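You operate a simulated robot arm through the tools that you are given. There is no shell and no other tool.

The job below is to be done with a simulated robot arm. You get a single attempt, and the scene is never put back.

## Task
Mount the 10000 rpm wheel and spin-test it at that speed.
Fine: it lies beside the spin machine; nut tight first; one run; wait till it stops; leave the cover shut. Where these are worked on the way, their far stop is far enough and under half their travel is too little: grey cover.

It is judged by the outcome, as a careful person would: the job done as asked, and still so three seconds after it is handed in. It fails if anything else is knocked over, pushed out of place, dropped, spilled or broken. A push-on lid holds only when it is set on centred and level and pressed home; a screw cap is set on level and turned clockwise until tight.

## Robot
A 7-joint arm with a two-finger parallel gripper, fixed in place. Base frame: the origin is at the foot of the arm, x ahead of it, y to its left, z up; the work surface is at about z = 0.874. Units: m, degrees, N and s.
With the tool pointing down near the work surface it reaches from about 0.24 to 0.68 m from the base axis. Its first joint turns from -66.0 to 66.0 degrees. Payload 2.4 kg.
The TCP is the grasp point between the finger pads, 0.03 m short of the fingertips. In the tool frame z runs along the fingers and y along their closing line. The gripper opens to 0.094 m. The fingers are 0.028 m wide and 0.01 m thick; the gripper's body (0.05 by 0.096 m) begins 0.055 m behind the TCP.
Orientation is that of the tool frame in the base frame, as a unit quaternion [x, y, z, w]. With the fingers straight down and closing along the base's y, the tool's x points along the base's -x, its y along +y and its z along -z.

## Interface
- The arm moves only by the tool move_arm. Its arguments are lists of equal length, an entry for each row: "dp": the shift along the tool's x, y, z in m, a list of three; "delta_rot": the turn, a rotation vector about the tool's x, y, z in degrees, a list of three. In form: {"dp": [[x, y, z], ...], "delta_rot": [[ax, ay, az], ...]}. A call has 1 to 20 rows; each row shifts and turns the commanded pose from where the row before left it, along the tool's axes as they then stand. "gripper" is the finger opening in m, from 0 to 0.094, set as the call begins (left out, the last holds). A row lasts 0.2 s, in which the tool goes at most 0.05 m and 8.6 degrees; a call with a longer step from one row to the next is refused whole, and so is a gripper value outside its range. A pose out of reach is approached as far as the arm can. The call stops where the force on the tool passes 40 N (or 10 N more than at its start, if that is more) or the arm is blocked; 0.2 s more then pass. The fingers move at their own pace (about 0.153 m/s each) and stop on an object; they squeeze with about 41 N. The grip force told is the motor's: it shows also when the fingers shut on nothing. Time passes only in rows, and 0.2 s behind the last, so rows that do not move let the fingers close. It gives the time, the measured TCP pose, the force on the tool (base axes), the opening and the grip force at its end, in the units of the frame above (readings bear some noise), with the torque about the TCP (base axes, N m) and any sound that the robot's microphone picked up.
- Cameras (640 x 400 px; columns grow to the right, rows downward): "scene" is fixed at [0.0405, 0.474, 1.4466]; the picture's right is [-0.73, -0.68, 0.00], its down [-0.37, 0.40, -0.84] and it looks along [0.57, -0.62, -0.54] (base axes); focal length 325 px, centre (320, 200). "wrist" rides on the gripper at [0.076, 0.014, -0.103] in the tool frame; the picture's right is [-0.18, 0.98, 0.00], its down [-0.75, -0.14, -0.64] and it looks along [-0.63, -0.12, 0.77] (tool axes); focal length 243 px, centre (320, 200). There is no depth. A picture from a camera that has moved, and an enlarged one, comes with that camera's place and axes in the base frame and with its lens.
- grab_frame(camera): a new picture of that camera. The clock stands still meanwhile.
- close_up(camera, box): a new picture of the part [left, top, right, bottom] of that camera's present view, enlarged. The clock stands still meanwhile.
- hand_in(): hands the job in; it is judged then, once.

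Nothing tells you positions but the pictures and the camera data. Unless the task says otherwise, let go and move clear before handing in.

The tools are called after "Call:" as name(argument=value, ...) on one line, values as JSON. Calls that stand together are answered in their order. move_arm: Moves the arm, as the interface text tells. Its arguments: {"type":"object","properties":{"dp":{"type":"array","items":{"type":"array","items":{"type":"number"}}},"delta_rot":{"type":"array","items":{"type":"array","items":{"type":"number"}}},"gripper":{"type":"number"}},"required":["dp","delta_rot"]} The other tools are called the same way: grab_frame (camera) takes a picture; close_up (camera, box) takes an enlarged picture of a part of a camera's view; hand_in () hands the job in.

At the start:

```text
time_s: 0.0
tool_pos: [0.3313, 0.1259, 1.1871]
tcp_rot: [0.0, 1.0, 0.0, 0.0]
contact_force: [0.2, 0.2, 0.1]
wrist_torque: [0.02, 0.0, -0.01]
finger_gap: 0.094
grasp_force: 0.1
```

scene: 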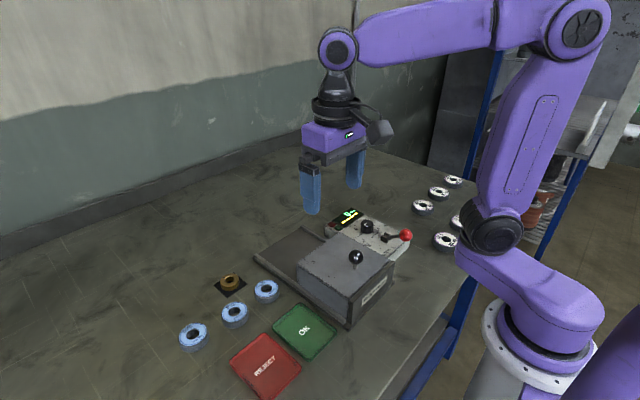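
wrist: 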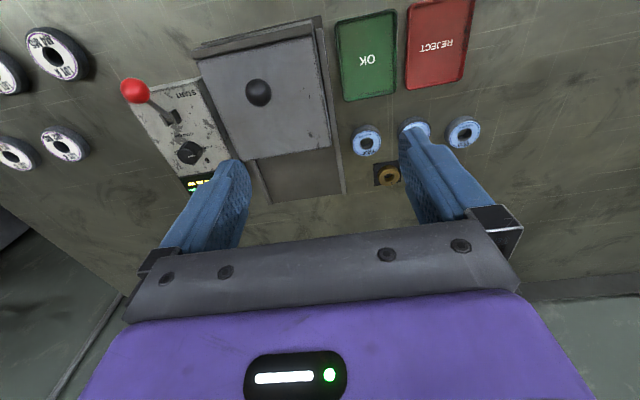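

I see a spin machine with a grey cover (black knob), a panel with a dial, a red-knob lever and a display. Blue wheels and a brown nut lie on one side and white wheels on the other, so I'll look closer before moving.

Call:
close_up(camera="scene", box=[240, 190, 420, 330])

Call:
close_up(camera="scene", box=[170, 260, 290, 360])

Call:
close_up(camera="scene", box=[400, 165, 480, 255])

Call:
close_up(camera="wrist", box=[0, 0, 220, 200])

Call:
close_up(camera="wrist", box=[180, 0, 500, 210])

```text
2.86 times, centred on (330, 260) of scene
camera zoom: at [0.0405, 0.474, 1.4466], right [-0.73, -0.68, 0.0], down [-0.37, 0.4, -0.84], along [0.57, -0.62, -0.54], focal length 929 px, centre (291, 29)
```

zoom: 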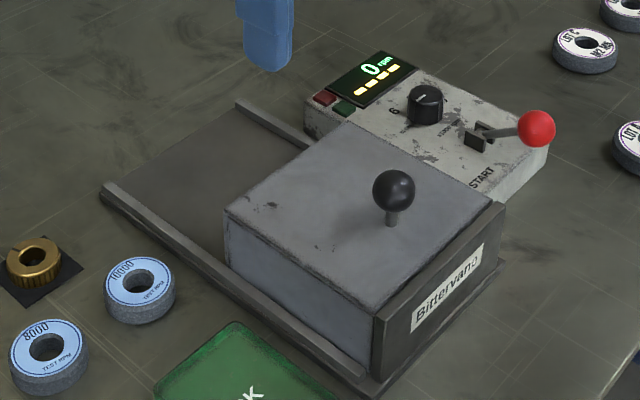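

```text
4.00 times, centred on (230, 310) of scene
camera zoom: at [0.0405, 0.474, 1.4466], right [-0.73, -0.68, 0.0], down [-0.37, 0.4, -0.84], along [0.57, -0.62, -0.54], focal length 1300 px, centre (680, -240)
```

zoom: 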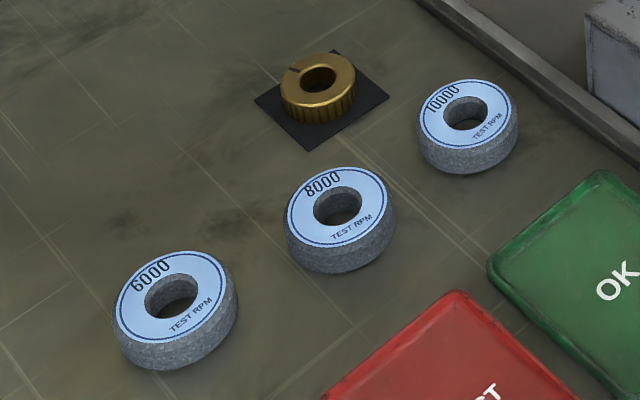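

```text
4.44 times, centred on (440, 210) of scene
camera zoom: at [0.0405, 0.474, 1.4466], right [-0.73, -0.68, 0.0], down [-0.37, 0.4, -0.84], along [0.57, -0.62, -0.54], focal length 1445 px, centre (-213, 156)
```

zoom: 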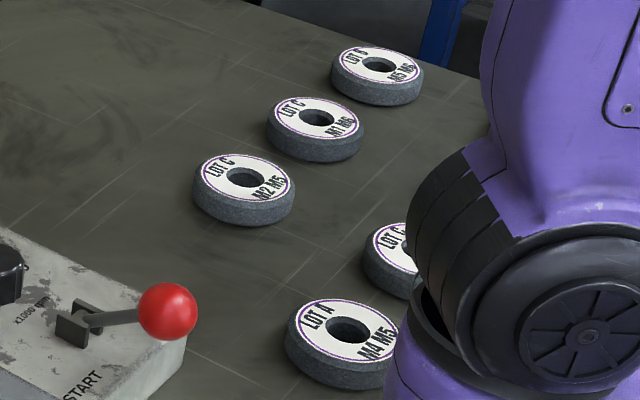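

```text
2.00 times, centred on (110, 100) of wrist
camera zoom: at [0.2559, 0.1395, 1.2904], right [0.18, 0.98, 0.0], down [0.75, -0.14, 0.64], along [0.63, -0.12, -0.77], focal length 485 px, centre (740, 400)
```

zoom: 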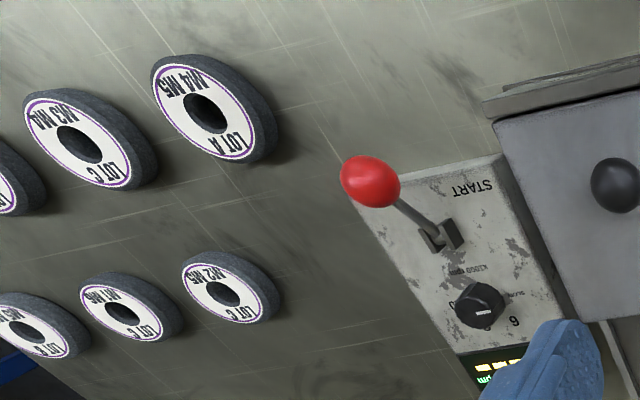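

```text
1.90 times, centred on (340, 105) of wrist
camera zoom: at [0.2559, 0.1395, 1.2904], right [0.18, 0.98, 0.0], down [0.75, -0.14, 0.64], along [0.63, -0.12, -0.77], focal length 462 px, centre (282, 381)
```

zoom: 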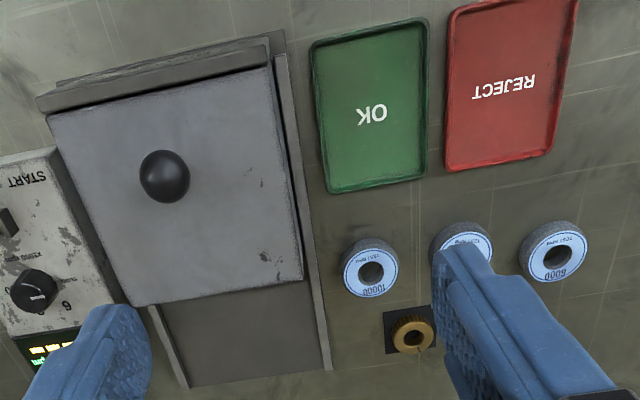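

The 10000 wheel lies at about (0.465, 0.185) and the nut at about (0.55, 0.226). The cover knob is near (0.327, 0.053, 0.99), the dial near (0.415, -0.115) and the lever ball near (0.305, -0.118, 0.953). I'll move above the panel to read the dial and lever.

Call:
move_arm(dp=[[0.0073, -0.0323, 0.0153], [0.0073, -0.0323, 0.0153], [0.0073, -0.0323, 0.0153], [0.0073, -0.0323, 0.0153], [0.0073, -0.0323, 0.0153], [0.0073, -0.0323, 0.0153], [0.0073, -0.0323, 0.0153]], delta_rot=[[0, 0, 0], [0, 0, 0], [0, 0, 0], [0, 0, 0], [0, 0, 0], [0, 0, 0], [0, 0, 0]])

Call:
grab_frame(camera="wrist")

Call:
close_up(camera="wrist", box=[220, 60, 420, 220])

Call:
close_up(camera="scene", box=[320, 190, 420, 280])

```text
time_s: 1.6
tool_pos: [0.2798, -0.1019, 1.0793]
tcp_rot: [-0.001, 1.0, -0.001, 0.001]
contact_force: [-1.2, -0.4, 0.3]
wrist_torque: [-0.02, 0.01, -0.01]
finger_gap: 0.0938
grasp_force: 0.2
```

```text
taken
camera wrist: at [0.2048, -0.0877, 1.182], right [0.18, 0.98, 0.0], down [0.75, -0.14, 0.64], along [0.63, -0.12, -0.77], focal length 243 px, centre (320, 200)
```

wrist: 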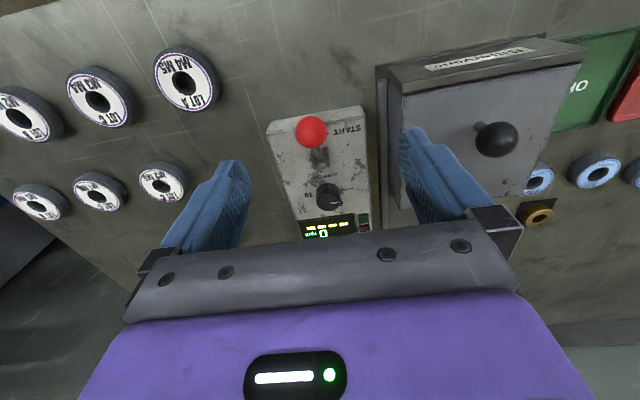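

```text
2.50 times, centred on (320, 140) of wrist
camera zoom: at [0.2048, -0.0877, 1.182], right [0.18, 0.98, 0.0], down [0.75, -0.14, 0.64], along [0.63, -0.12, -0.77], focal length 606 px, centre (320, 350)
```

zoom: 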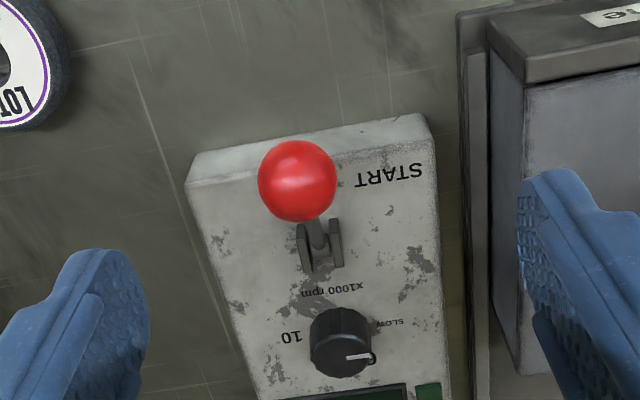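

```text
4.44 times, centred on (370, 235) of scene
camera zoom: at [0.0405, 0.474, 1.4466], right [-0.73, -0.68, 0.0], down [-0.37, 0.4, -0.84], along [0.57, -0.62, -0.54], focal length 1445 px, centre (98, 44)
```

zoom: 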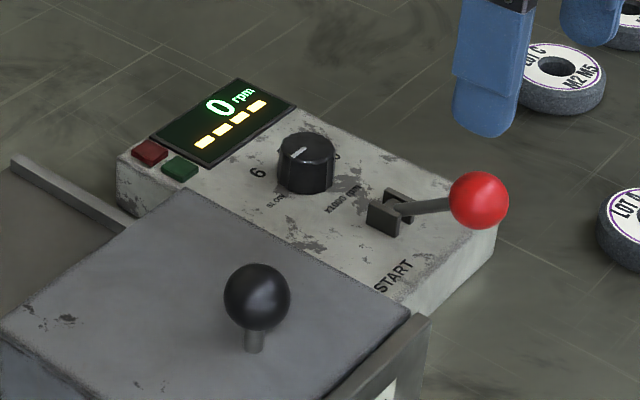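

The lever hinges along x and leans toward the robot, beside START. The dial has the marks SLOW, 6, (8) and 10, and I need a view from straighter above to read its pointer.

Call:
move_arm(dp=[[-0.035, 0, 0.005], [-0.035, 0, 0.005], [-0.035, 0, 0.005], [-0.035, 0, 0.005]], delta_rot=[[0, 0, 0], [0, 0, 0], [0, 0, 0], [0, 0, 0]])

Call:
close_up(camera="wrist", box=[240, 20, 400, 140])

Call:
grab_frame(camera="wrist")

```text
time_s: 2.6
tool_pos: [0.4211, -0.0989, 1.0593]
tcp_rot: [0.0, 1.0, 0.0, 0.0]
contact_force: [0.0, 0.8, 0.5]
wrist_torque: [0.02, 0.03, 0.0]
finger_gap: 0.094
grasp_force: 0.0
```

```text
3.33 times, centred on (320, 80) of wrist
camera zoom: at [0.3456, -0.0852, 1.1618], right [0.18, 0.98, 0.0], down [0.75, -0.14, 0.64], along [0.63, -0.12, -0.77], focal length 809 px, centre (320, 600)
```

zoom: 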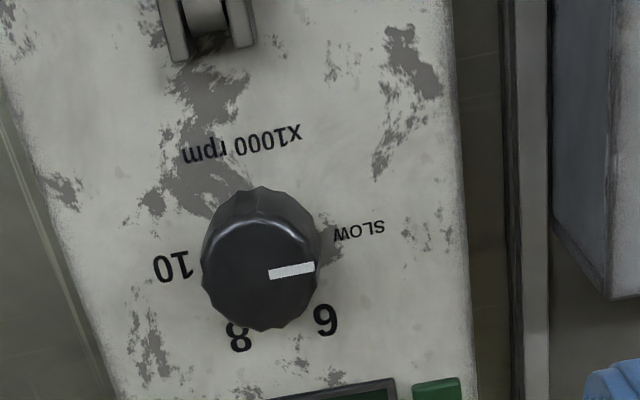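

```text
taken
camera wrist: at [0.3456, -0.0852, 1.1618], right [0.18, 0.98, 0.0], down [0.75, -0.14, 0.64], along [0.63, -0.12, -0.77], focal length 243 px, centre (320, 200)
```

wrist: 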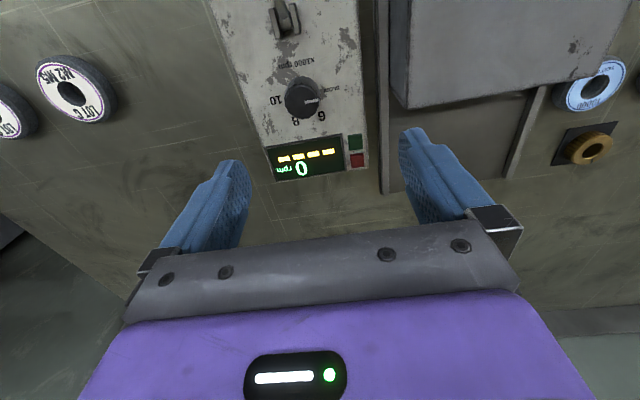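

The pointer sits at SLOW on the +y side, with 6, 8 and 10 following clockwise seen from above. So 10 is 180° clockwise about the centre (0.416, -0.1155). Next I look at the cover knob to open the cover.

Call:
move_arm(dp=[[0.0282, 0.0318, -0.012], [0.0282, 0.0318, -0.012], [0.0282, 0.0318, -0.012], [0.0282, 0.0318, -0.012], [0.0282, 0.0318, -0.012]], delta_rot=[[0, 0, 0], [0, 0, 0], [0, 0, 0], [0, 0, 0], [0, 0, 0]])

Call:
grab_frame(camera="wrist")

Call:
grab_frame(camera="scene")

```text
time_s: 3.8
tool_pos: [0.2783, 0.0584, 1.1214]
tcp_rot: [-0.001, 1.0, 0.0, -0.001]
contact_force: [0.7, 0.0, -0.6]
wrist_torque: [-0.02, 0.01, 0.02]
finger_gap: 0.0941
grasp_force: 0.0
```

```text
taken
camera wrist: at [0.2026, 0.0723, 1.2251], right [0.18, 0.98, 0.0], down [0.75, -0.14, 0.64], along [0.63, -0.12, -0.77], focal length 243 px, centre (320, 200)
```

wrist: 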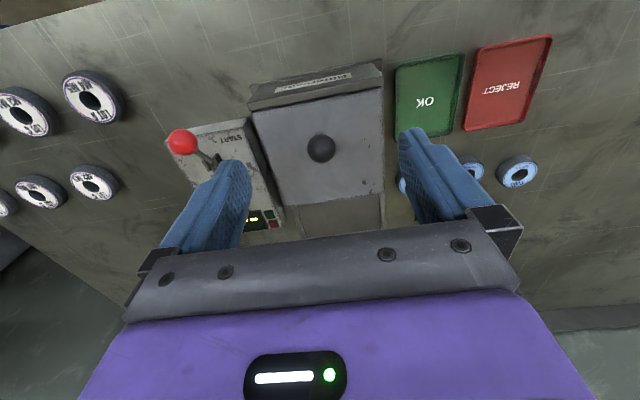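

```text
taken
```

scene: 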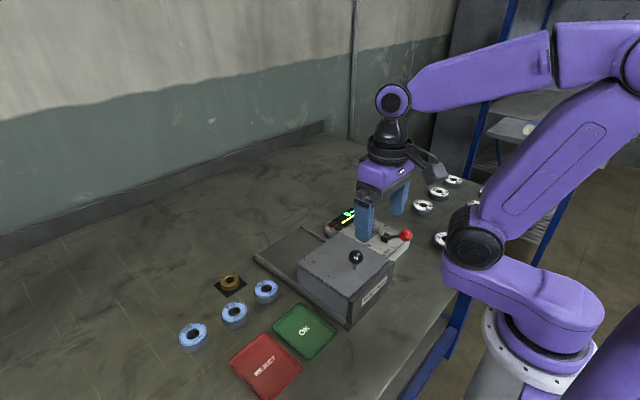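

The knob centre is at about (0.330, 0.049, 0.981), roughly 30 mm across, with the cover top near 0.95. I'll go down around it and grip it.

Call:
move_arm(dp=[[-0.0175, -0.0031, 0.03], [-0.0175, -0.0031, 0.03], [-0.0175, -0.0031, 0.03], [0, 0, 0.03], [0, 0, 0.013]], delta_rot=[[0, 0, 0], [0, 0, 0], [0, 0, 0], [0, 0, 0], [0, 0, 0]])

Call:
move_arm(dp=[[0, 0, 0], [0, 0, 0]], delta_rot=[[0, 0, 0], [0, 0, 0]], gripper=0.02)

Call:
grab_frame(camera="wrist")

Call:
close_up(camera="scene", box=[280, 180, 420, 290])

```text
time_s: 5.0
tool_pos: [0.3317, 0.0482, 0.9872]
tcp_rot: [0.0, 1.0, 0.0, 0.0]
contact_force: [-0.1, -0.3, -0.2]
wrist_torque: [-0.02, -0.01, 0.01]
finger_gap: 0.094
grasp_force: 0.0
```

```text
time_s: 5.6
tool_pos: [0.331, 0.0498, 0.9869]
tcp_rot: [-0.002, 1.0, 0.0, 0.0]
contact_force: [-1.3, 14.2, -12.2]
wrist_torque: [0.19, -0.47, -0.01]
finger_gap: 0.0313
grasp_force: 45.2
```

```text
taken
camera wrist: at [0.2555, 0.0638, 1.0906], right [0.18, 0.98, 0.0], down [0.75, -0.14, 0.64], along [0.63, -0.12, -0.77], focal length 243 px, centre (320, 200)
```

wrist: 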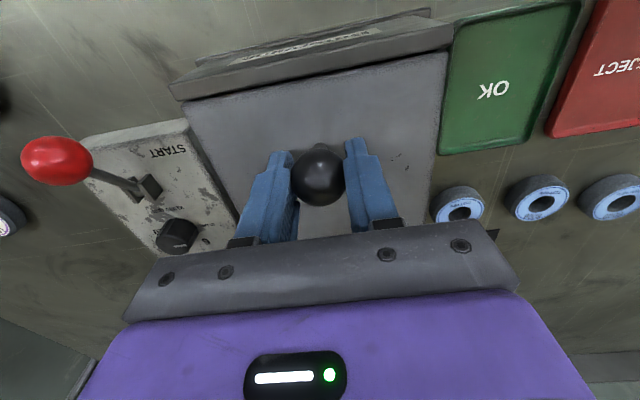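

```text
3.64 times, centred on (350, 235) of scene
camera zoom: at [0.0406, 0.4744, 1.4465], right [-0.73, -0.68, 0.0], down [-0.37, 0.4, -0.84], along [0.57, -0.62, -0.54], focal length 1182 px, centre (211, 73)
```

zoom: 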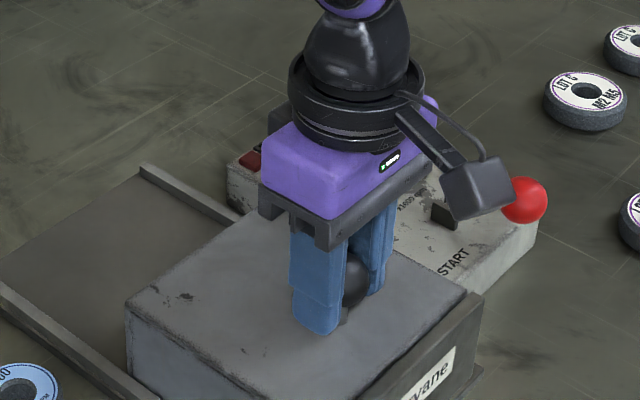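

The knob is held with a gap of 31 mm. I'll relax the small side offset and slide the cover away from the robot along +x.

Call:
move_arm(dp=[[0, 0.0012, 0], [-0.01, 0, 0], [-0.02, 0, 0], [-0.02, 0, 0]], delta_rot=[[0, 0, 0], [0, 0, 0], [0, 0, 0], [0, 0, 0]])

Call:
grab_frame(camera="scene")

```text
time_s: 6.6
tool_pos: [0.3831, 0.0507, 0.9873]
tcp_rot: [0.0, 1.0, -0.001, 0.002]
contact_force: [0.1, 8.9, 19.8]
wrist_torque: [0.07, 0.14, 0.0]
finger_gap: 0.0315
grasp_force: 44.8
```

```text
taken
```

scene: 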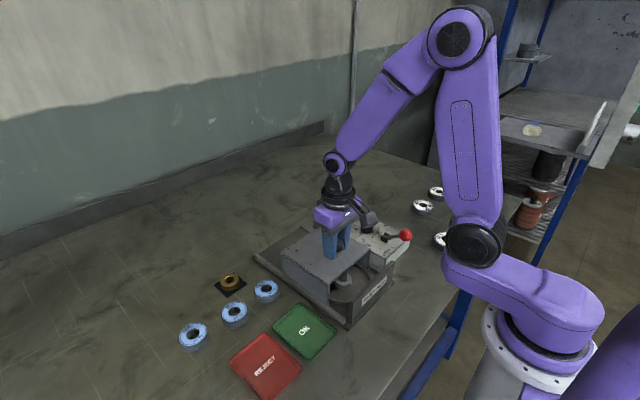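

The cover slides, so I'll carry on to its far stop.

Call:
move_arm(dp=[[-0.02, 0.0005, 0], [-0.02, 0, 0], [-0.02, 0, 0], [-0.02, 0, 0], [-0.015, 0, 0], [-0.01, 0, 0], [-0.01, 0, 0]], delta_rot=[[0, 0, 0], [0, 0, 0], [0, 0, 0], [0, 0, 0], [0, 0, 0], [0, 0, 0], [0, 0, 0]])

Call:
close_up(camera="scene", box=[220, 180, 420, 330])

```text
time_s: 8.0
tool_pos: [0.4784, 0.05, 0.9861]
tcp_rot: [0.0, 1.0, -0.002, -0.015]
contact_force: [-7.2, -1.6, 14.6]
wrist_torque: [-0.17, 0.63, 0.02]
finger_gap: 0.0314
grasp_force: 44.8
stopped in row 7: the force on the tool passed its limit at 54 N (the readings are from after the stop); the commanded pose is now the measured one
```

```text
2.67 times, centred on (320, 255) of scene
camera zoom: at [0.0401, 0.4739, 1.4467], right [-0.73, -0.68, 0.0], down [-0.37, 0.4, -0.84], along [0.57, -0.62, -0.54], focal length 867 px, centre (320, 53)
```

zoom: 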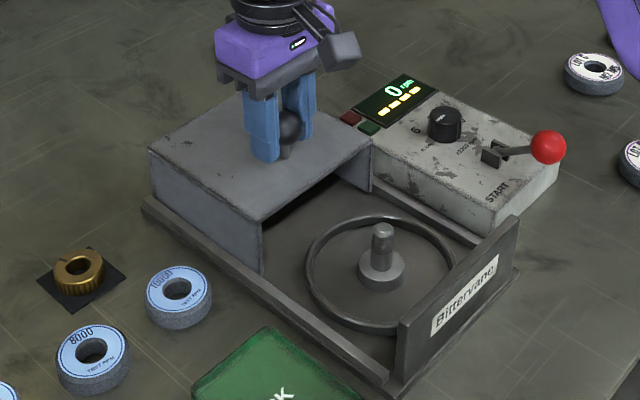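

The cover is at its far stop and the threaded spindle is exposed. I'll release the knob, lift, and look at the spindle.

Call:
move_arm(dp=[[0, 0, 0], [0, 0, 0], [0, 0, -0.03], [0, 0, -0.04], [0.02, 0, -0.04], [0.045, 0, 0], [0.045, 0, 0], [0.045, 0, 0]], delta_rot=[[0, 0, 0], [0, 0, 0], [0, 0, 0], [0, 0, 0], [0, 0, 0], [0, 0, 0], [0, 0, 0], [0, 0, 0]], gripper=0.094)

Call:
grab_frame(camera="wrist")

Call:
close_up(camera="scene", box=[300, 230, 420, 320])

```text
time_s: 9.8
tool_pos: [0.3288, 0.054, 1.1004]
tcp_rot: [0.001, 1.0, -0.001, -0.012]
contact_force: [-0.4, -0.2, 0.5]
wrist_torque: [-0.04, -0.01, -0.01]
finger_gap: 0.0941
grasp_force: 0.1
```

```text
taken
camera wrist: at [0.2553, 0.0677, 1.2061], right [0.18, 0.98, -0.01], down [0.77, -0.14, 0.62], along [0.61, -0.12, -0.78], focal length 243 px, centre (320, 200)
```

wrist: 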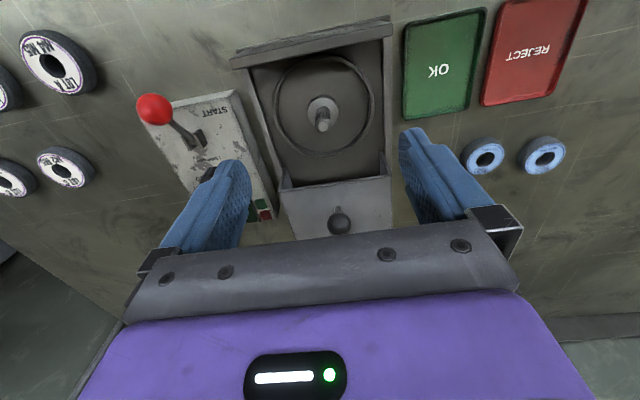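

```text
4.44 times, centred on (360, 275) of scene
camera zoom: at [0.0405, 0.474, 1.4466], right [-0.73, -0.68, 0.0], down [-0.37, 0.4, -0.84], along [0.57, -0.62, -0.54], focal length 1445 px, centre (142, -133)
```

zoom: 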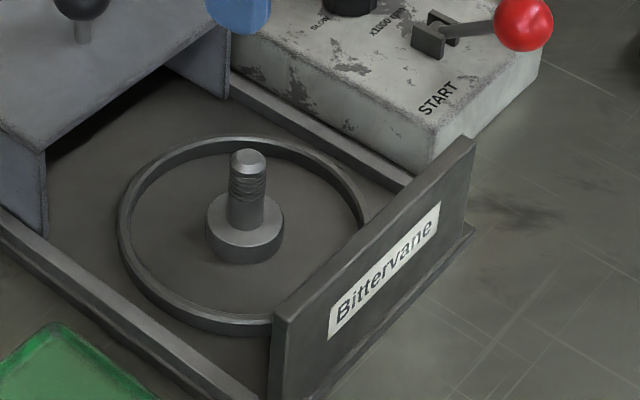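

The cover stays open. The spindle top is near (0.361, 0.047, 0.932) and its flange top near 0.89. Next I level the tool and go over the 10000 wheel for an exact fix.

Call:
move_arm(dp=[[0, 0, 0], [-0.0202, 0.0272, 0.02], [-0.0202, 0.0272, 0.02], [-0.0202, 0.0272, 0.02], [-0.0202, 0.0272, 0.02], [-0.0202, 0.0272, 0.02]], delta_rot=[[0, -1.4, 0], [0, 0, 0], [0, 0, 0], [0, 0, 0], [0, 0, 0], [0, 0, 0]])

Call:
grab_frame(camera="wrist")

Call:
close_up(camera="wrist", box=[240, 80, 400, 200])

Call:
close_up(camera="scene", box=[300, 230, 420, 320])

```text
time_s: 11.2
tool_pos: [0.4298, 0.1854, 0.9996]
tcp_rot: [0.0, 1.0, -0.001, -0.001]
contact_force: [0.1, -1.0, 0.0]
wrist_torque: [-0.02, 0.0, -0.02]
finger_gap: 0.0938
grasp_force: 0.1
```

```text
taken
camera wrist: at [0.3543, 0.2007, 1.1037], right [0.18, 0.98, 0.0], down [0.75, -0.14, 0.64], along [0.63, -0.12, -0.77], focal length 243 px, centre (320, 200)
```

wrist: 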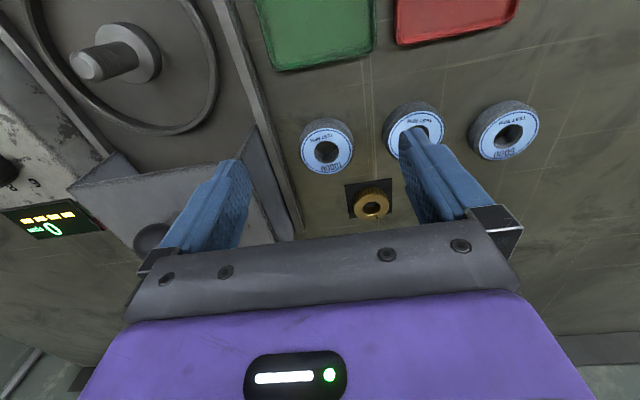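

```text
3.33 times, centred on (320, 140) of wrist
camera zoom: at [0.3543, 0.2007, 1.1037], right [0.18, 0.98, 0.0], down [0.75, -0.14, 0.64], along [0.63, -0.12, -0.77], focal length 809 px, centre (320, 400)
```

zoom: 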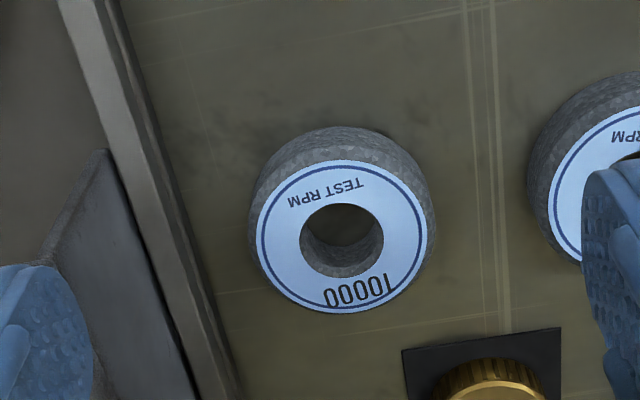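

```text
4.44 times, centred on (360, 275) of scene
camera zoom: at [0.0405, 0.474, 1.4466], right [-0.73, -0.68, 0.0], down [-0.37, 0.4, -0.84], along [0.57, -0.62, -0.54], focal length 1445 px, centre (142, -133)
```

zoom: 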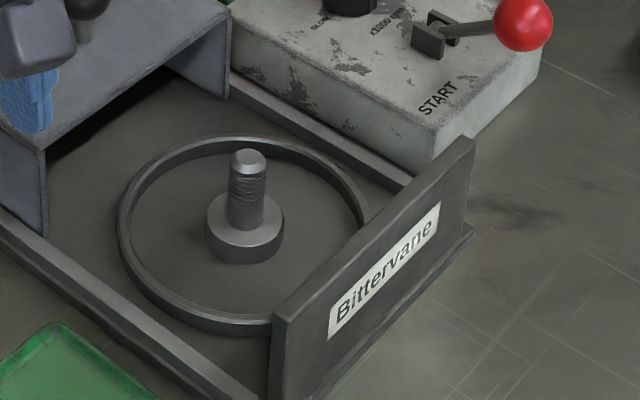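

The 10000 wheel is centred at about (0.4685, 0.1855), roughly 54 mm across, with its top at 0.8935. I'll narrow the fingers to clear the rail and the 8000 wheel, go down and grip it.

Call:
move_arm(dp=[[-0.019, 0, 0], [-0.0195, 0, 0], [0, 0, 0.03], [0, 0, 0.03]], delta_rot=[[0, 0, 0], [0, 0, 0], [0, 0, 0], [0, 0, 0]], gripper=0.072)

Call:
grab_frame(camera="wrist")

```text
time_s: 12.2
tool_pos: [0.4667, 0.1865, 0.9374]
tcp_rot: [0.0, 1.0, -0.002, 0.0]
contact_force: [0.6, -0.1, 0.0]
wrist_torque: [0.0, -0.01, -0.02]
finger_gap: 0.072
grasp_force: 0.1
```

```text
taken
camera wrist: at [0.3913, 0.2015, 1.0413], right [0.18, 0.98, 0.0], down [0.75, -0.14, 0.64], along [0.63, -0.12, -0.77], focal length 243 px, centre (320, 200)
```

wrist: 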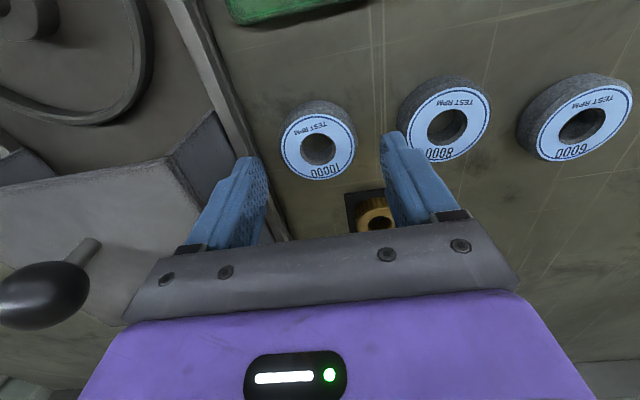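

The wheel is centred under the TCP. I'll lower and close on it.

Call:
move_arm(dp=[[0, 0, 0.015], [0, 0, 0.014]], delta_rot=[[0, 0, 0], [0, 0, 0]])

Call:
move_arm(dp=[[0, 0, 0], [0, 0, 0]], delta_rot=[[0, 0, 0], [0, 0, 0]], gripper=0.045)

```text
time_s: 12.8
tool_pos: [0.4661, 0.1865, 0.9107]
tcp_rot: [-0.001, 1.0, -0.002, -0.001]
contact_force: [0.7, -0.1, -0.3]
wrist_torque: [0.0, -0.02, 0.01]
finger_gap: 0.0718
grasp_force: 0.2
```

```text
time_s: 13.4
tool_pos: [0.4659, 0.1859, 0.9107]
tcp_rot: [0.0, 1.0, -0.001, 0.0]
contact_force: [-0.2, -0.8, 1.2]
wrist_torque: [0.05, 0.02, 0.03]
finger_gap: 0.0545
grasp_force: 41.1
```

The wheel is gripped, 54.5 mm across. I'll lift it clear and carry it over the spindle, high above the cover edge.

Call:
move_arm(dp=[[0, 0, -0.03], [0, 0, -0.04], [0, 0, -0.04], [0.02625, -0.03475, 0], [0.02625, -0.03475, 0], [0.02625, -0.03475, 0], [0.02625, -0.03475, 0]], delta_rot=[[0, 0, 0], [0, 0, 0], [0, 0, 0], [0, 0, 0], [0, 0, 0], [0, 0, 0], [0, 0, 0]])

Call:
grab_frame(camera="wrist")

Call:
close_up(camera="wrist", box=[240, 100, 400, 220])

Call:
close_up(camera="scene", box=[290, 190, 410, 300])

```text
time_s: 15.0
tool_pos: [0.3599, 0.044, 1.0215]
tcp_rot: [0.0, 1.0, -0.002, -0.001]
contact_force: [-1.4, -0.7, -0.5]
wrist_torque: [0.01, 0.03, -0.01]
finger_gap: 0.0549
grasp_force: 40.5
```

```text
taken
camera wrist: at [0.285, 0.0583, 1.1252], right [0.18, 0.98, 0.0], down [0.75, -0.14, 0.64], along [0.63, -0.12, -0.77], focal length 243 px, centre (320, 200)
```

wrist: 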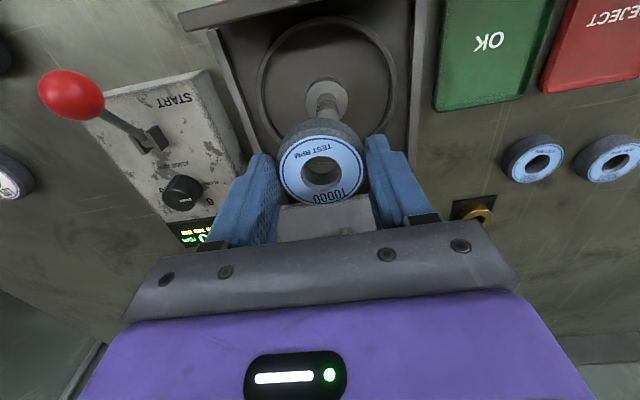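

```text
3.33 times, centred on (320, 160) of wrist
camera zoom: at [0.285, 0.0583, 1.1252], right [0.18, 0.98, 0.0], down [0.75, -0.14, 0.64], along [0.63, -0.12, -0.77], focal length 809 px, centre (320, 333)
```

zoom: 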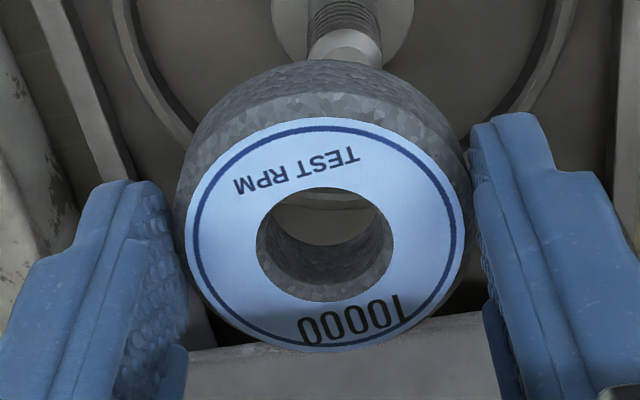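

```text
3.64 times, centred on (350, 245) of scene
camera zoom: at [0.0405, 0.474, 1.4466], right [-0.73, -0.68, 0.0], down [-0.37, 0.4, -0.84], along [0.57, -0.62, -0.54], focal length 1182 px, centre (211, 36)
```

zoom: 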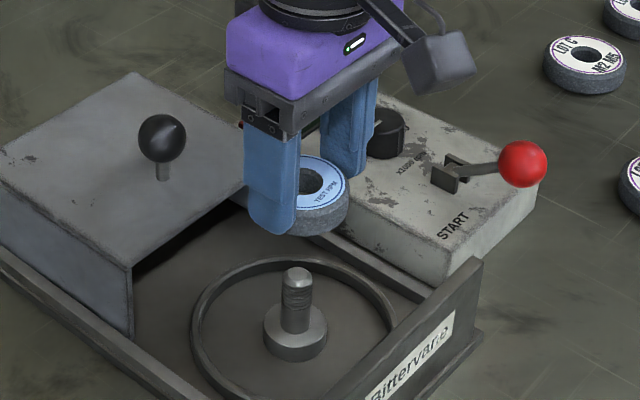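

The wheel hangs level, with its hole a few mm toward +x of the TCP. I need the exact spindle position, so I'll enlarge that part and compare.

Call:
close_up(camera="wrist", box=[270, 60, 390, 150])

Call:
close_up(camera="scene", box=[350, 240, 400, 290])

Call:
close_up(camera="scene", box=[340, 220, 400, 265])

```text
4.44 times, centred on (330, 105) of wrist
camera zoom: at [0.285, 0.0583, 1.1252], right [0.18, 0.98, 0.0], down [0.75, -0.14, 0.64], along [0.63, -0.12, -0.77], focal length 1078 px, centre (276, 622)
```

zoom: 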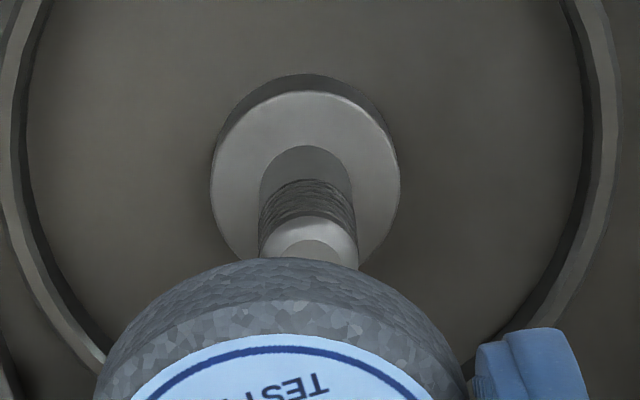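

```text
8.00 times, centred on (375, 265) of scene
camera zoom: at [0.0405, 0.474, 1.4466], right [-0.73, -0.68, 0.0], down [-0.37, 0.4, -0.84], along [0.57, -0.62, -0.54], focal length 2601 px, centre (-120, -320)
```

zoom: 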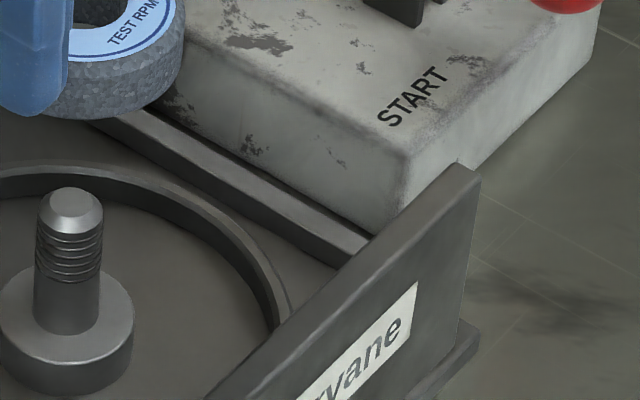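

```text
8.89 times, centred on (370, 242) of scene
camera zoom: at [0.0405, 0.474, 1.4466], right [-0.73, -0.68, 0.0], down [-0.37, 0.4, -0.84], along [0.57, -0.62, -0.54], focal length 2890 px, centre (-124, -178)
```

zoom: 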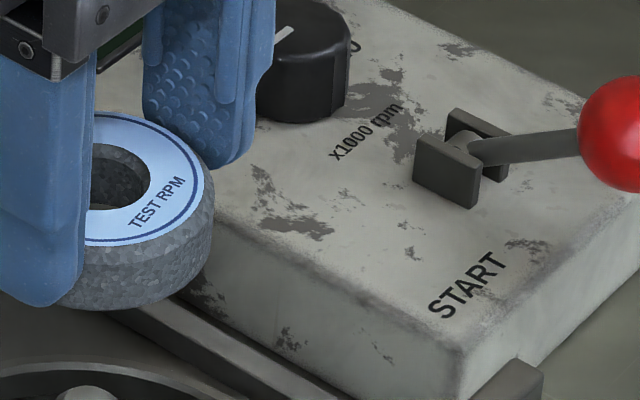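

The spindle axis comes out at about (0.361, 0.0505), so the wheel needs to shift roughly -4 mm in x and +5.5 mm in y. I'll shift, come down to just above the tip and check both views.

Call:
move_arm(dp=[[0.0035, 0.0055, 0.0], [0, 0, 0.02], [0, 0, 0.015]], delta_rot=[[0, 0, 0], [0, 0, 0], [0, 0, 0]])

Call:
close_up(camera="wrist", box=[240, 60, 400, 220])

Call:
close_up(camera="scene", box=[330, 220, 400, 290])

```text
time_s: 15.8
tool_pos: [0.3589, 0.0511, 0.985]
tcp_rot: [0.0, 1.0, -0.002, -0.001]
contact_force: [0.5, -0.1, -1.3]
wrist_torque: [0.0, 0.05, -0.01]
finger_gap: 0.0547
grasp_force: 40.8
```

```text
2.50 times, centred on (320, 140) of wrist
camera zoom: at [0.2827, 0.066, 1.0884], right [0.18, 0.98, 0.0], down [0.75, -0.14, 0.64], along [0.63, -0.12, -0.77], focal length 606 px, centre (320, 350)
```

zoom: 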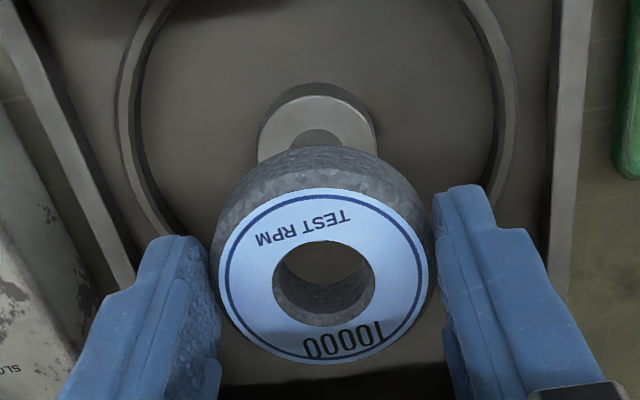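

```text
5.71 times, centred on (365, 255) of scene
camera zoom: at [0.0405, 0.474, 1.4466], right [-0.73, -0.68, 0.0], down [-0.37, 0.4, -0.84], along [0.57, -0.62, -0.54], focal length 1858 px, centre (63, -114)
```

zoom: 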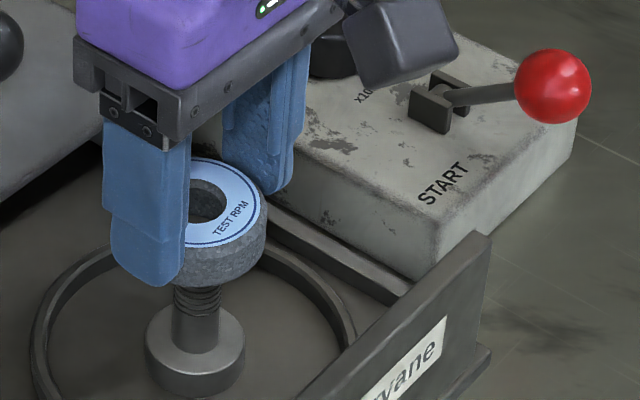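

Both views agree that the hole is within about 2 mm of the spindle axis, and the radial clearance is about 3 mm. I'll nudge y by -1.8 mm and lower onto the shaft, watching the force.

Call:
move_arm(dp=[[0.0, -0.0018, 0.0], [0, 0, 0.01], [0, 0, 0.01], [0, 0, 0.008]], delta_rot=[[0, 0, 0], [0, 0, 0], [0, 0, 0], [0, 0, 0]])

Call:
close_up(camera="wrist", box=[240, 60, 400, 220])

Call:
close_up(camera="scene", box=[330, 220, 400, 290])

```text
time_s: 16.8
tool_pos: [0.3578, 0.0489, 0.9593]
tcp_rot: [0.0, 1.0, -0.002, -0.002]
contact_force: [-4.6, -1.6, 0.9]
wrist_torque: [0.04, 0.23, 0.01]
finger_gap: 0.0546
grasp_force: 41.1
```

```text
2.50 times, centred on (320, 140) of wrist
camera zoom: at [0.2821, 0.0648, 1.0619], right [0.18, 0.98, 0.0], down [0.76, -0.14, 0.64], along [0.63, -0.12, -0.77], focal length 606 px, centre (320, 350)
```

zoom: 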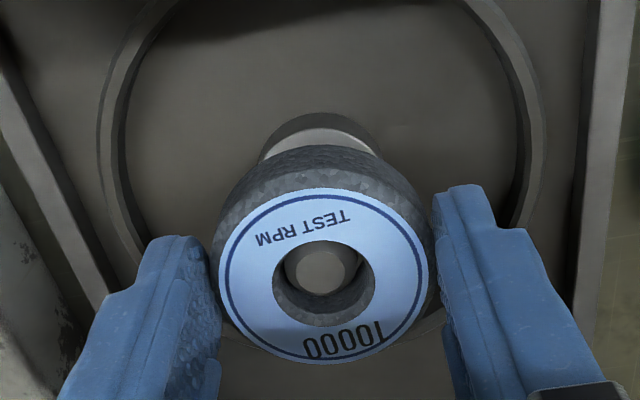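

```text
5.71 times, centred on (365, 255) of scene
camera zoom: at [0.0404, 0.474, 1.4466], right [-0.73, -0.68, 0.0], down [-0.37, 0.4, -0.84], along [0.57, -0.62, -0.54], focal length 1858 px, centre (63, -114)
```

zoom: 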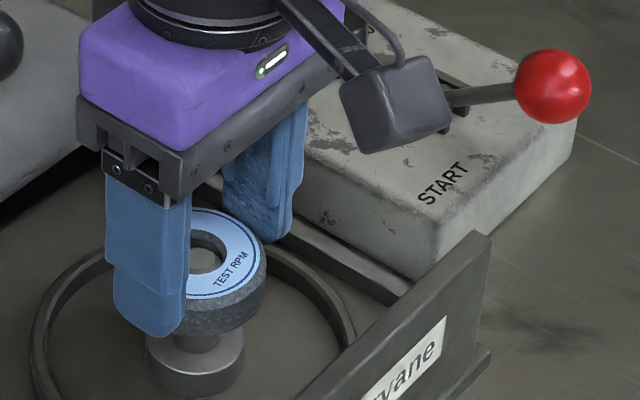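

The shaft tip is inside the hole, but there is a light force toward -x, so the hole sits slightly too far in +x. I'll shift -x by 2.5 mm and check the force again.

Call:
move_arm(dp=[[0.0015, 0, 0.0], [0.0015, 0, 0], [0, 0, 0]], delta_rot=[[0, 0, 0], [0, 0, 0], [0, 0, 0]])

Call:
close_up(camera="wrist", box=[260, 100, 380, 210])

```text
time_s: 17.6
tool_pos: [0.3554, 0.0509, 0.958]
tcp_rot: [0.0, 1.0, -0.002, -0.002]
contact_force: [0.8, -0.5, -1.4]
wrist_torque: [-0.03, -0.01, 0.03]
finger_gap: 0.0547
grasp_force: 40.9
```

```text
3.64 times, centred on (320, 155) of wrist
camera zoom: at [0.2801, 0.0651, 1.061], right [0.18, 0.98, 0.0], down [0.75, -0.14, 0.64], along [0.63, -0.12, -0.77], focal length 882 px, centre (320, 364)
```

zoom: 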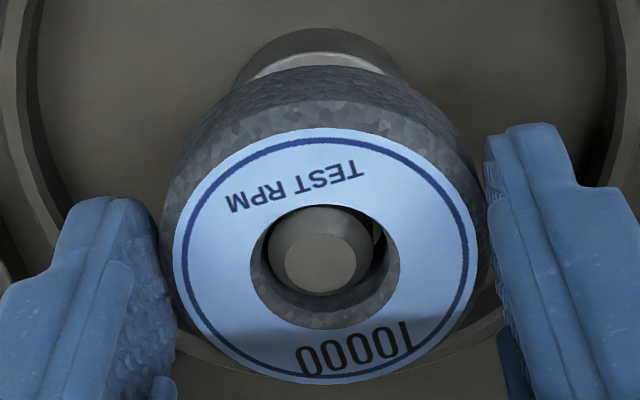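

The force is gone and the shaft is well inside the hole. I'll lower slowly until the wheel seats on the flange.

Call:
move_arm(dp=[[0.0005, -0.0007, 0.005], [0, 0, 0.006], [0, 0, 0.006], [0, 0, 0.006], [0, 0, 0.003], [0, 0, 0.002]], delta_rot=[[0, 0, 0], [0, 0, 0], [0, 0, 0], [0, 0, 0], [0, 0, 0], [0, 0, 0]])

Call:
close_up(camera="wrist", box=[240, 60, 400, 220])

Call:
close_up(camera="scene", box=[330, 220, 400, 290])

```text
time_s: 19.0
tool_pos: [0.3556, 0.0499, 0.931]
tcp_rot: [0.0, 1.0, -0.001, 0.002]
contact_force: [-0.5, 0.7, 35.6]
wrist_torque: [0.11, -0.12, -0.09]
finger_gap: 0.0549
grasp_force: 40.8
```

```text
2.50 times, centred on (320, 140) of wrist
camera zoom: at [0.2794, 0.0646, 1.0334], right [0.18, 0.98, 0.0], down [0.75, -0.14, 0.64], along [0.63, -0.12, -0.76], focal length 606 px, centre (320, 350)
```

zoom: 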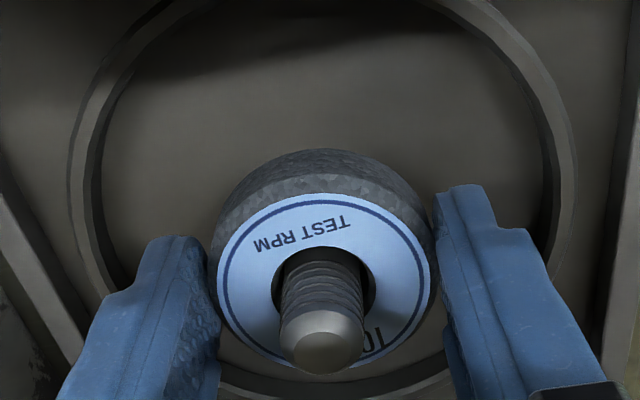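

```text
5.71 times, centred on (365, 255) of scene
camera zoom: at [0.0401, 0.474, 1.4467], right [-0.73, -0.68, 0.0], down [-0.37, 0.4, -0.84], along [0.57, -0.62, -0.54], focal length 1858 px, centre (63, -114)
```

zoom: 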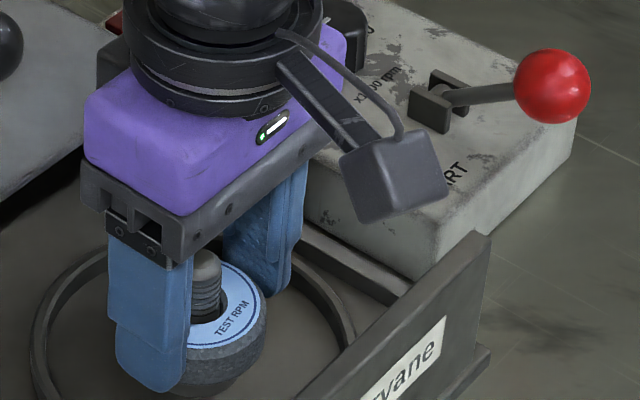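

The wheel has seated on the flange (35 N upward at z 0.931). I'll take the pressure off, release it and lift clear.

Call:
move_arm(dp=[[0, 0, -0.003], [0, 0, 0]], delta_rot=[[0, 0, 0], [0, 0, 0]])

Call:
move_arm(dp=[[0, 0, 0], [0, 0, 0], [0, 0, -0.02], [0, 0, -0.04], [0, 0, -0.04]], delta_rot=[[0, 0, 0], [0, 0, 0], [0, 0, 0], [0, 0, 0], [0, 0, 0]], gripper=0.08)

Call:
close_up(camera="wrist", box=[240, 40, 400, 160])

Call:
close_up(camera="scene", box=[330, 220, 400, 290])

```text
time_s: 19.6
tool_pos: [0.3538, 0.0507, 0.933]
tcp_rot: [0.0, 1.0, -0.002, -0.002]
contact_force: [2.9, -1.7, -1.4]
wrist_torque: [-0.05, -0.1, -0.01]
finger_gap: 0.0547
grasp_force: 41.1
```

```text
time_s: 20.8
tool_pos: [0.3547, 0.0479, 1.0316]
tcp_rot: [0.0, 1.0, -0.002, -0.001]
contact_force: [0.5, 1.0, 0.5]
wrist_torque: [0.01, 0.0, 0.02]
finger_gap: 0.0797
grasp_force: 0.1
```

```text
3.33 times, centred on (320, 100) of wrist
camera zoom: at [0.2794, 0.0622, 1.1346], right [0.18, 0.98, 0.0], down [0.76, -0.14, 0.64], along [0.63, -0.12, -0.77], focal length 809 px, centre (320, 533)
```

zoom: 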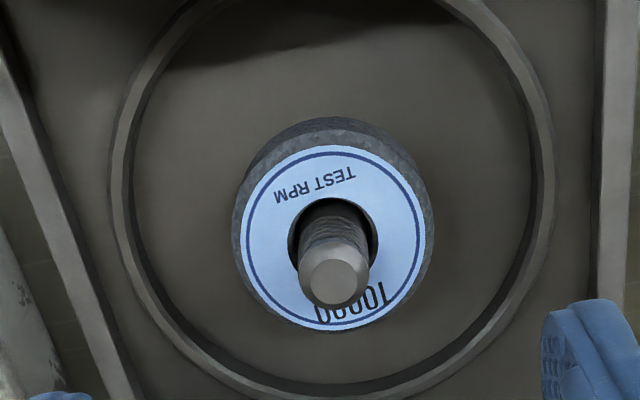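

```text
5.71 times, centred on (365, 255) of scene
camera zoom: at [0.0405, 0.474, 1.4466], right [-0.73, -0.68, 0.0], down [-0.37, 0.4, -0.84], along [0.57, -0.62, -0.54], focal length 1858 px, centre (63, -114)
```

zoom: 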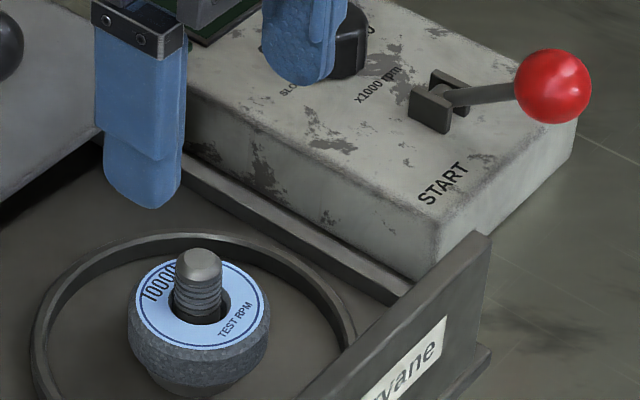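

The wheel sits flat on the spindle. Next I go over to look at the nut, near (0.55, 0.226).

Call:
move_arm(dp=[[0, 0, -0.02], [-0.029, 0.0344, 0], [-0.029, 0.0344, 0], [-0.029, 0.0344, 0], [-0.029, 0.0344, 0], [-0.029, 0.0344, 0], [-0.01, 0.004, 0.035]], delta_rot=[[0, 0, 0], [0, 0, 0], [0, 0, 0], [0, 0, 0], [0, 0, 0], [0, 0, 0], [0, 0, 0]], gripper=0.07)

Call:
grab_frame(camera="wrist")

Call:
close_up(camera="wrist", box=[250, 70, 390, 200])

```text
time_s: 22.4
tool_pos: [0.5138, 0.2253, 1.0179]
tcp_rot: [0.0, 1.0, -0.002, -0.001]
contact_force: [-0.1, 0.0, 1.1]
wrist_torque: [0.02, 0.01, -0.03]
finger_gap: 0.0698
grasp_force: 0.0
```

```text
taken
camera wrist: at [0.4387, 0.2408, 1.1211], right [0.18, 0.98, 0.0], down [0.76, -0.14, 0.64], along [0.63, -0.12, -0.77], focal length 243 px, centre (320, 200)
```

wrist: 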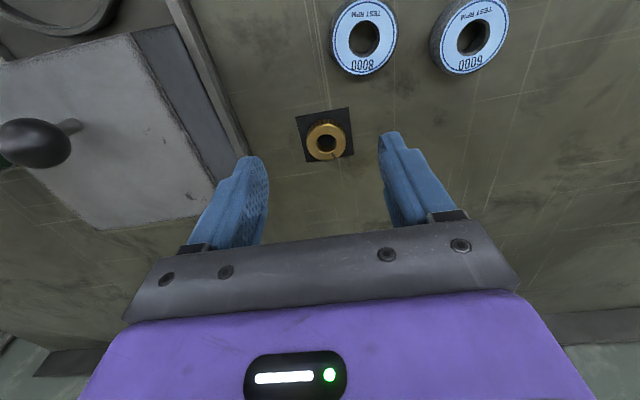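

```text
3.08 times, centred on (320, 135) of wrist
camera zoom: at [0.4387, 0.2408, 1.1211], right [0.18, 0.98, 0.0], down [0.76, -0.14, 0.64], along [0.63, -0.12, -0.77], focal length 746 px, centre (320, 400)
```

zoom: 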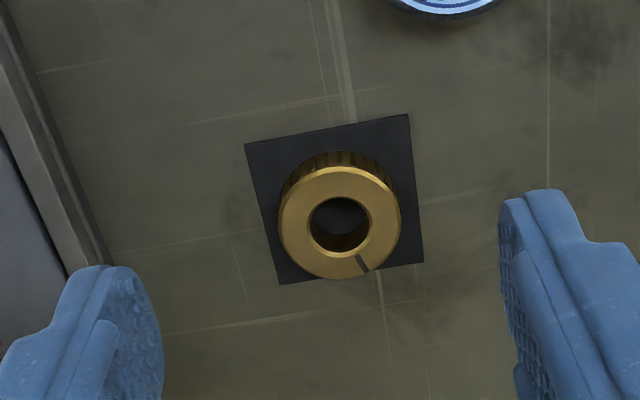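

The nut is centred at about (0.554, 0.226), 42 mm across and 15 mm tall. I'll move above it and check before gripping.

Call:
move_arm(dp=[[-0.02, 0.0005, 0.01], [-0.0205, 0.0005, 0.02], [0, 0, 0.04]], delta_rot=[[0, 0, 0], [0, 0, 0], [0, 0, 0]])

Call:
close_up(camera="wrist", box=[230, 80, 410, 220])

```text
time_s: 23.2
tool_pos: [0.5519, 0.2254, 0.9493]
tcp_rot: [0.0, 1.0, -0.002, 0.0]
contact_force: [-0.8, -0.7, -0.2]
wrist_torque: [0.0, -0.01, 0.03]
finger_gap: 0.0701
grasp_force: 0.1
```

```text
2.86 times, centred on (320, 150) of wrist
camera zoom: at [0.4755, 0.2395, 1.0512], right [0.18, 0.98, 0.0], down [0.75, -0.14, 0.64], along [0.63, -0.12, -0.77], focal length 693 px, centre (320, 343)
```

zoom: 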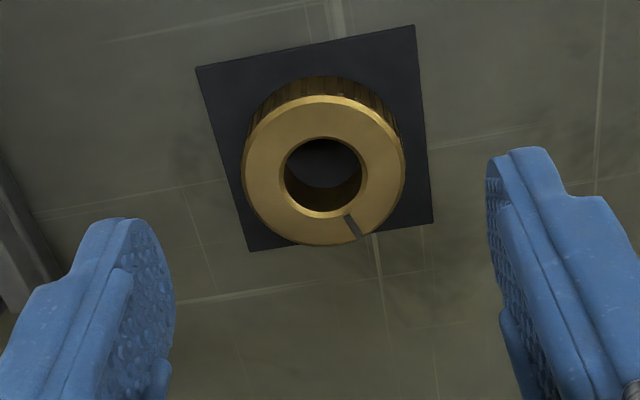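

The nut is about 2 mm ahead of the TCP. I'll correct, lower to z 0.909 and grip.

Call:
move_arm(dp=[[-0.0022, 0.0008, 0.02], [0, 0, 0.02], [0, 0, 0]], delta_rot=[[0, 0, 0], [0, 0, 0], [0, 0, 0]])

Call:
move_arm(dp=[[0, 0, 0], [0, 0, 0]], delta_rot=[[0, 0, 0], [0, 0, 0]], gripper=0.03)

Call:
move_arm(dp=[[0, 0, -0.03], [0, 0, -0.04], [0, 0, -0.04], [0, 0, -0.04]], delta_rot=[[0, 0, 0], [0, 0, 0], [0, 0, 0], [0, 0, 0]])

Call:
close_up(camera="wrist", box=[230, 80, 410, 220])

```text
time_s: 24.0
tool_pos: [0.5535, 0.227, 0.9075]
tcp_rot: [-0.001, 1.0, -0.002, -0.001]
contact_force: [0.5, 0.1, 0.1]
wrist_torque: [0.01, -0.01, 0.03]
finger_gap: 0.0701
grasp_force: 0.1
```

```text
time_s: 24.6
tool_pos: [0.5524, 0.2273, 0.9079]
tcp_rot: [0.0, 1.0, -0.001, -0.001]
contact_force: [-0.5, 0.2, 0.6]
wrist_torque: [-0.03, 0.01, -0.04]
finger_gap: 0.0408
grasp_force: 41.3
```

```text
time_s: 25.6
tool_pos: [0.552, 0.2276, 1.0576]
tcp_rot: [0.001, 1.0, -0.003, -0.001]
contact_force: [0.7, -0.1, -0.7]
wrist_torque: [-0.02, 0.04, -0.03]
finger_gap: 0.041
grasp_force: 41.7
```

```text
2.86 times, centred on (320, 150) of wrist
camera zoom: at [0.4765, 0.2422, 1.1612], right [0.18, 0.98, 0.0], down [0.76, -0.14, 0.64], along [0.63, -0.12, -0.77], focal length 693 px, centre (320, 343)
```

zoom: 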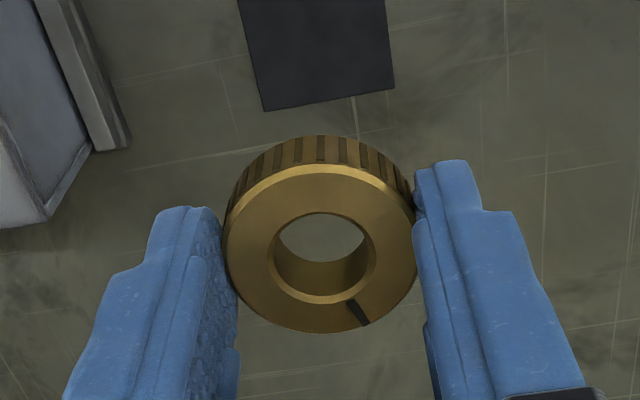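

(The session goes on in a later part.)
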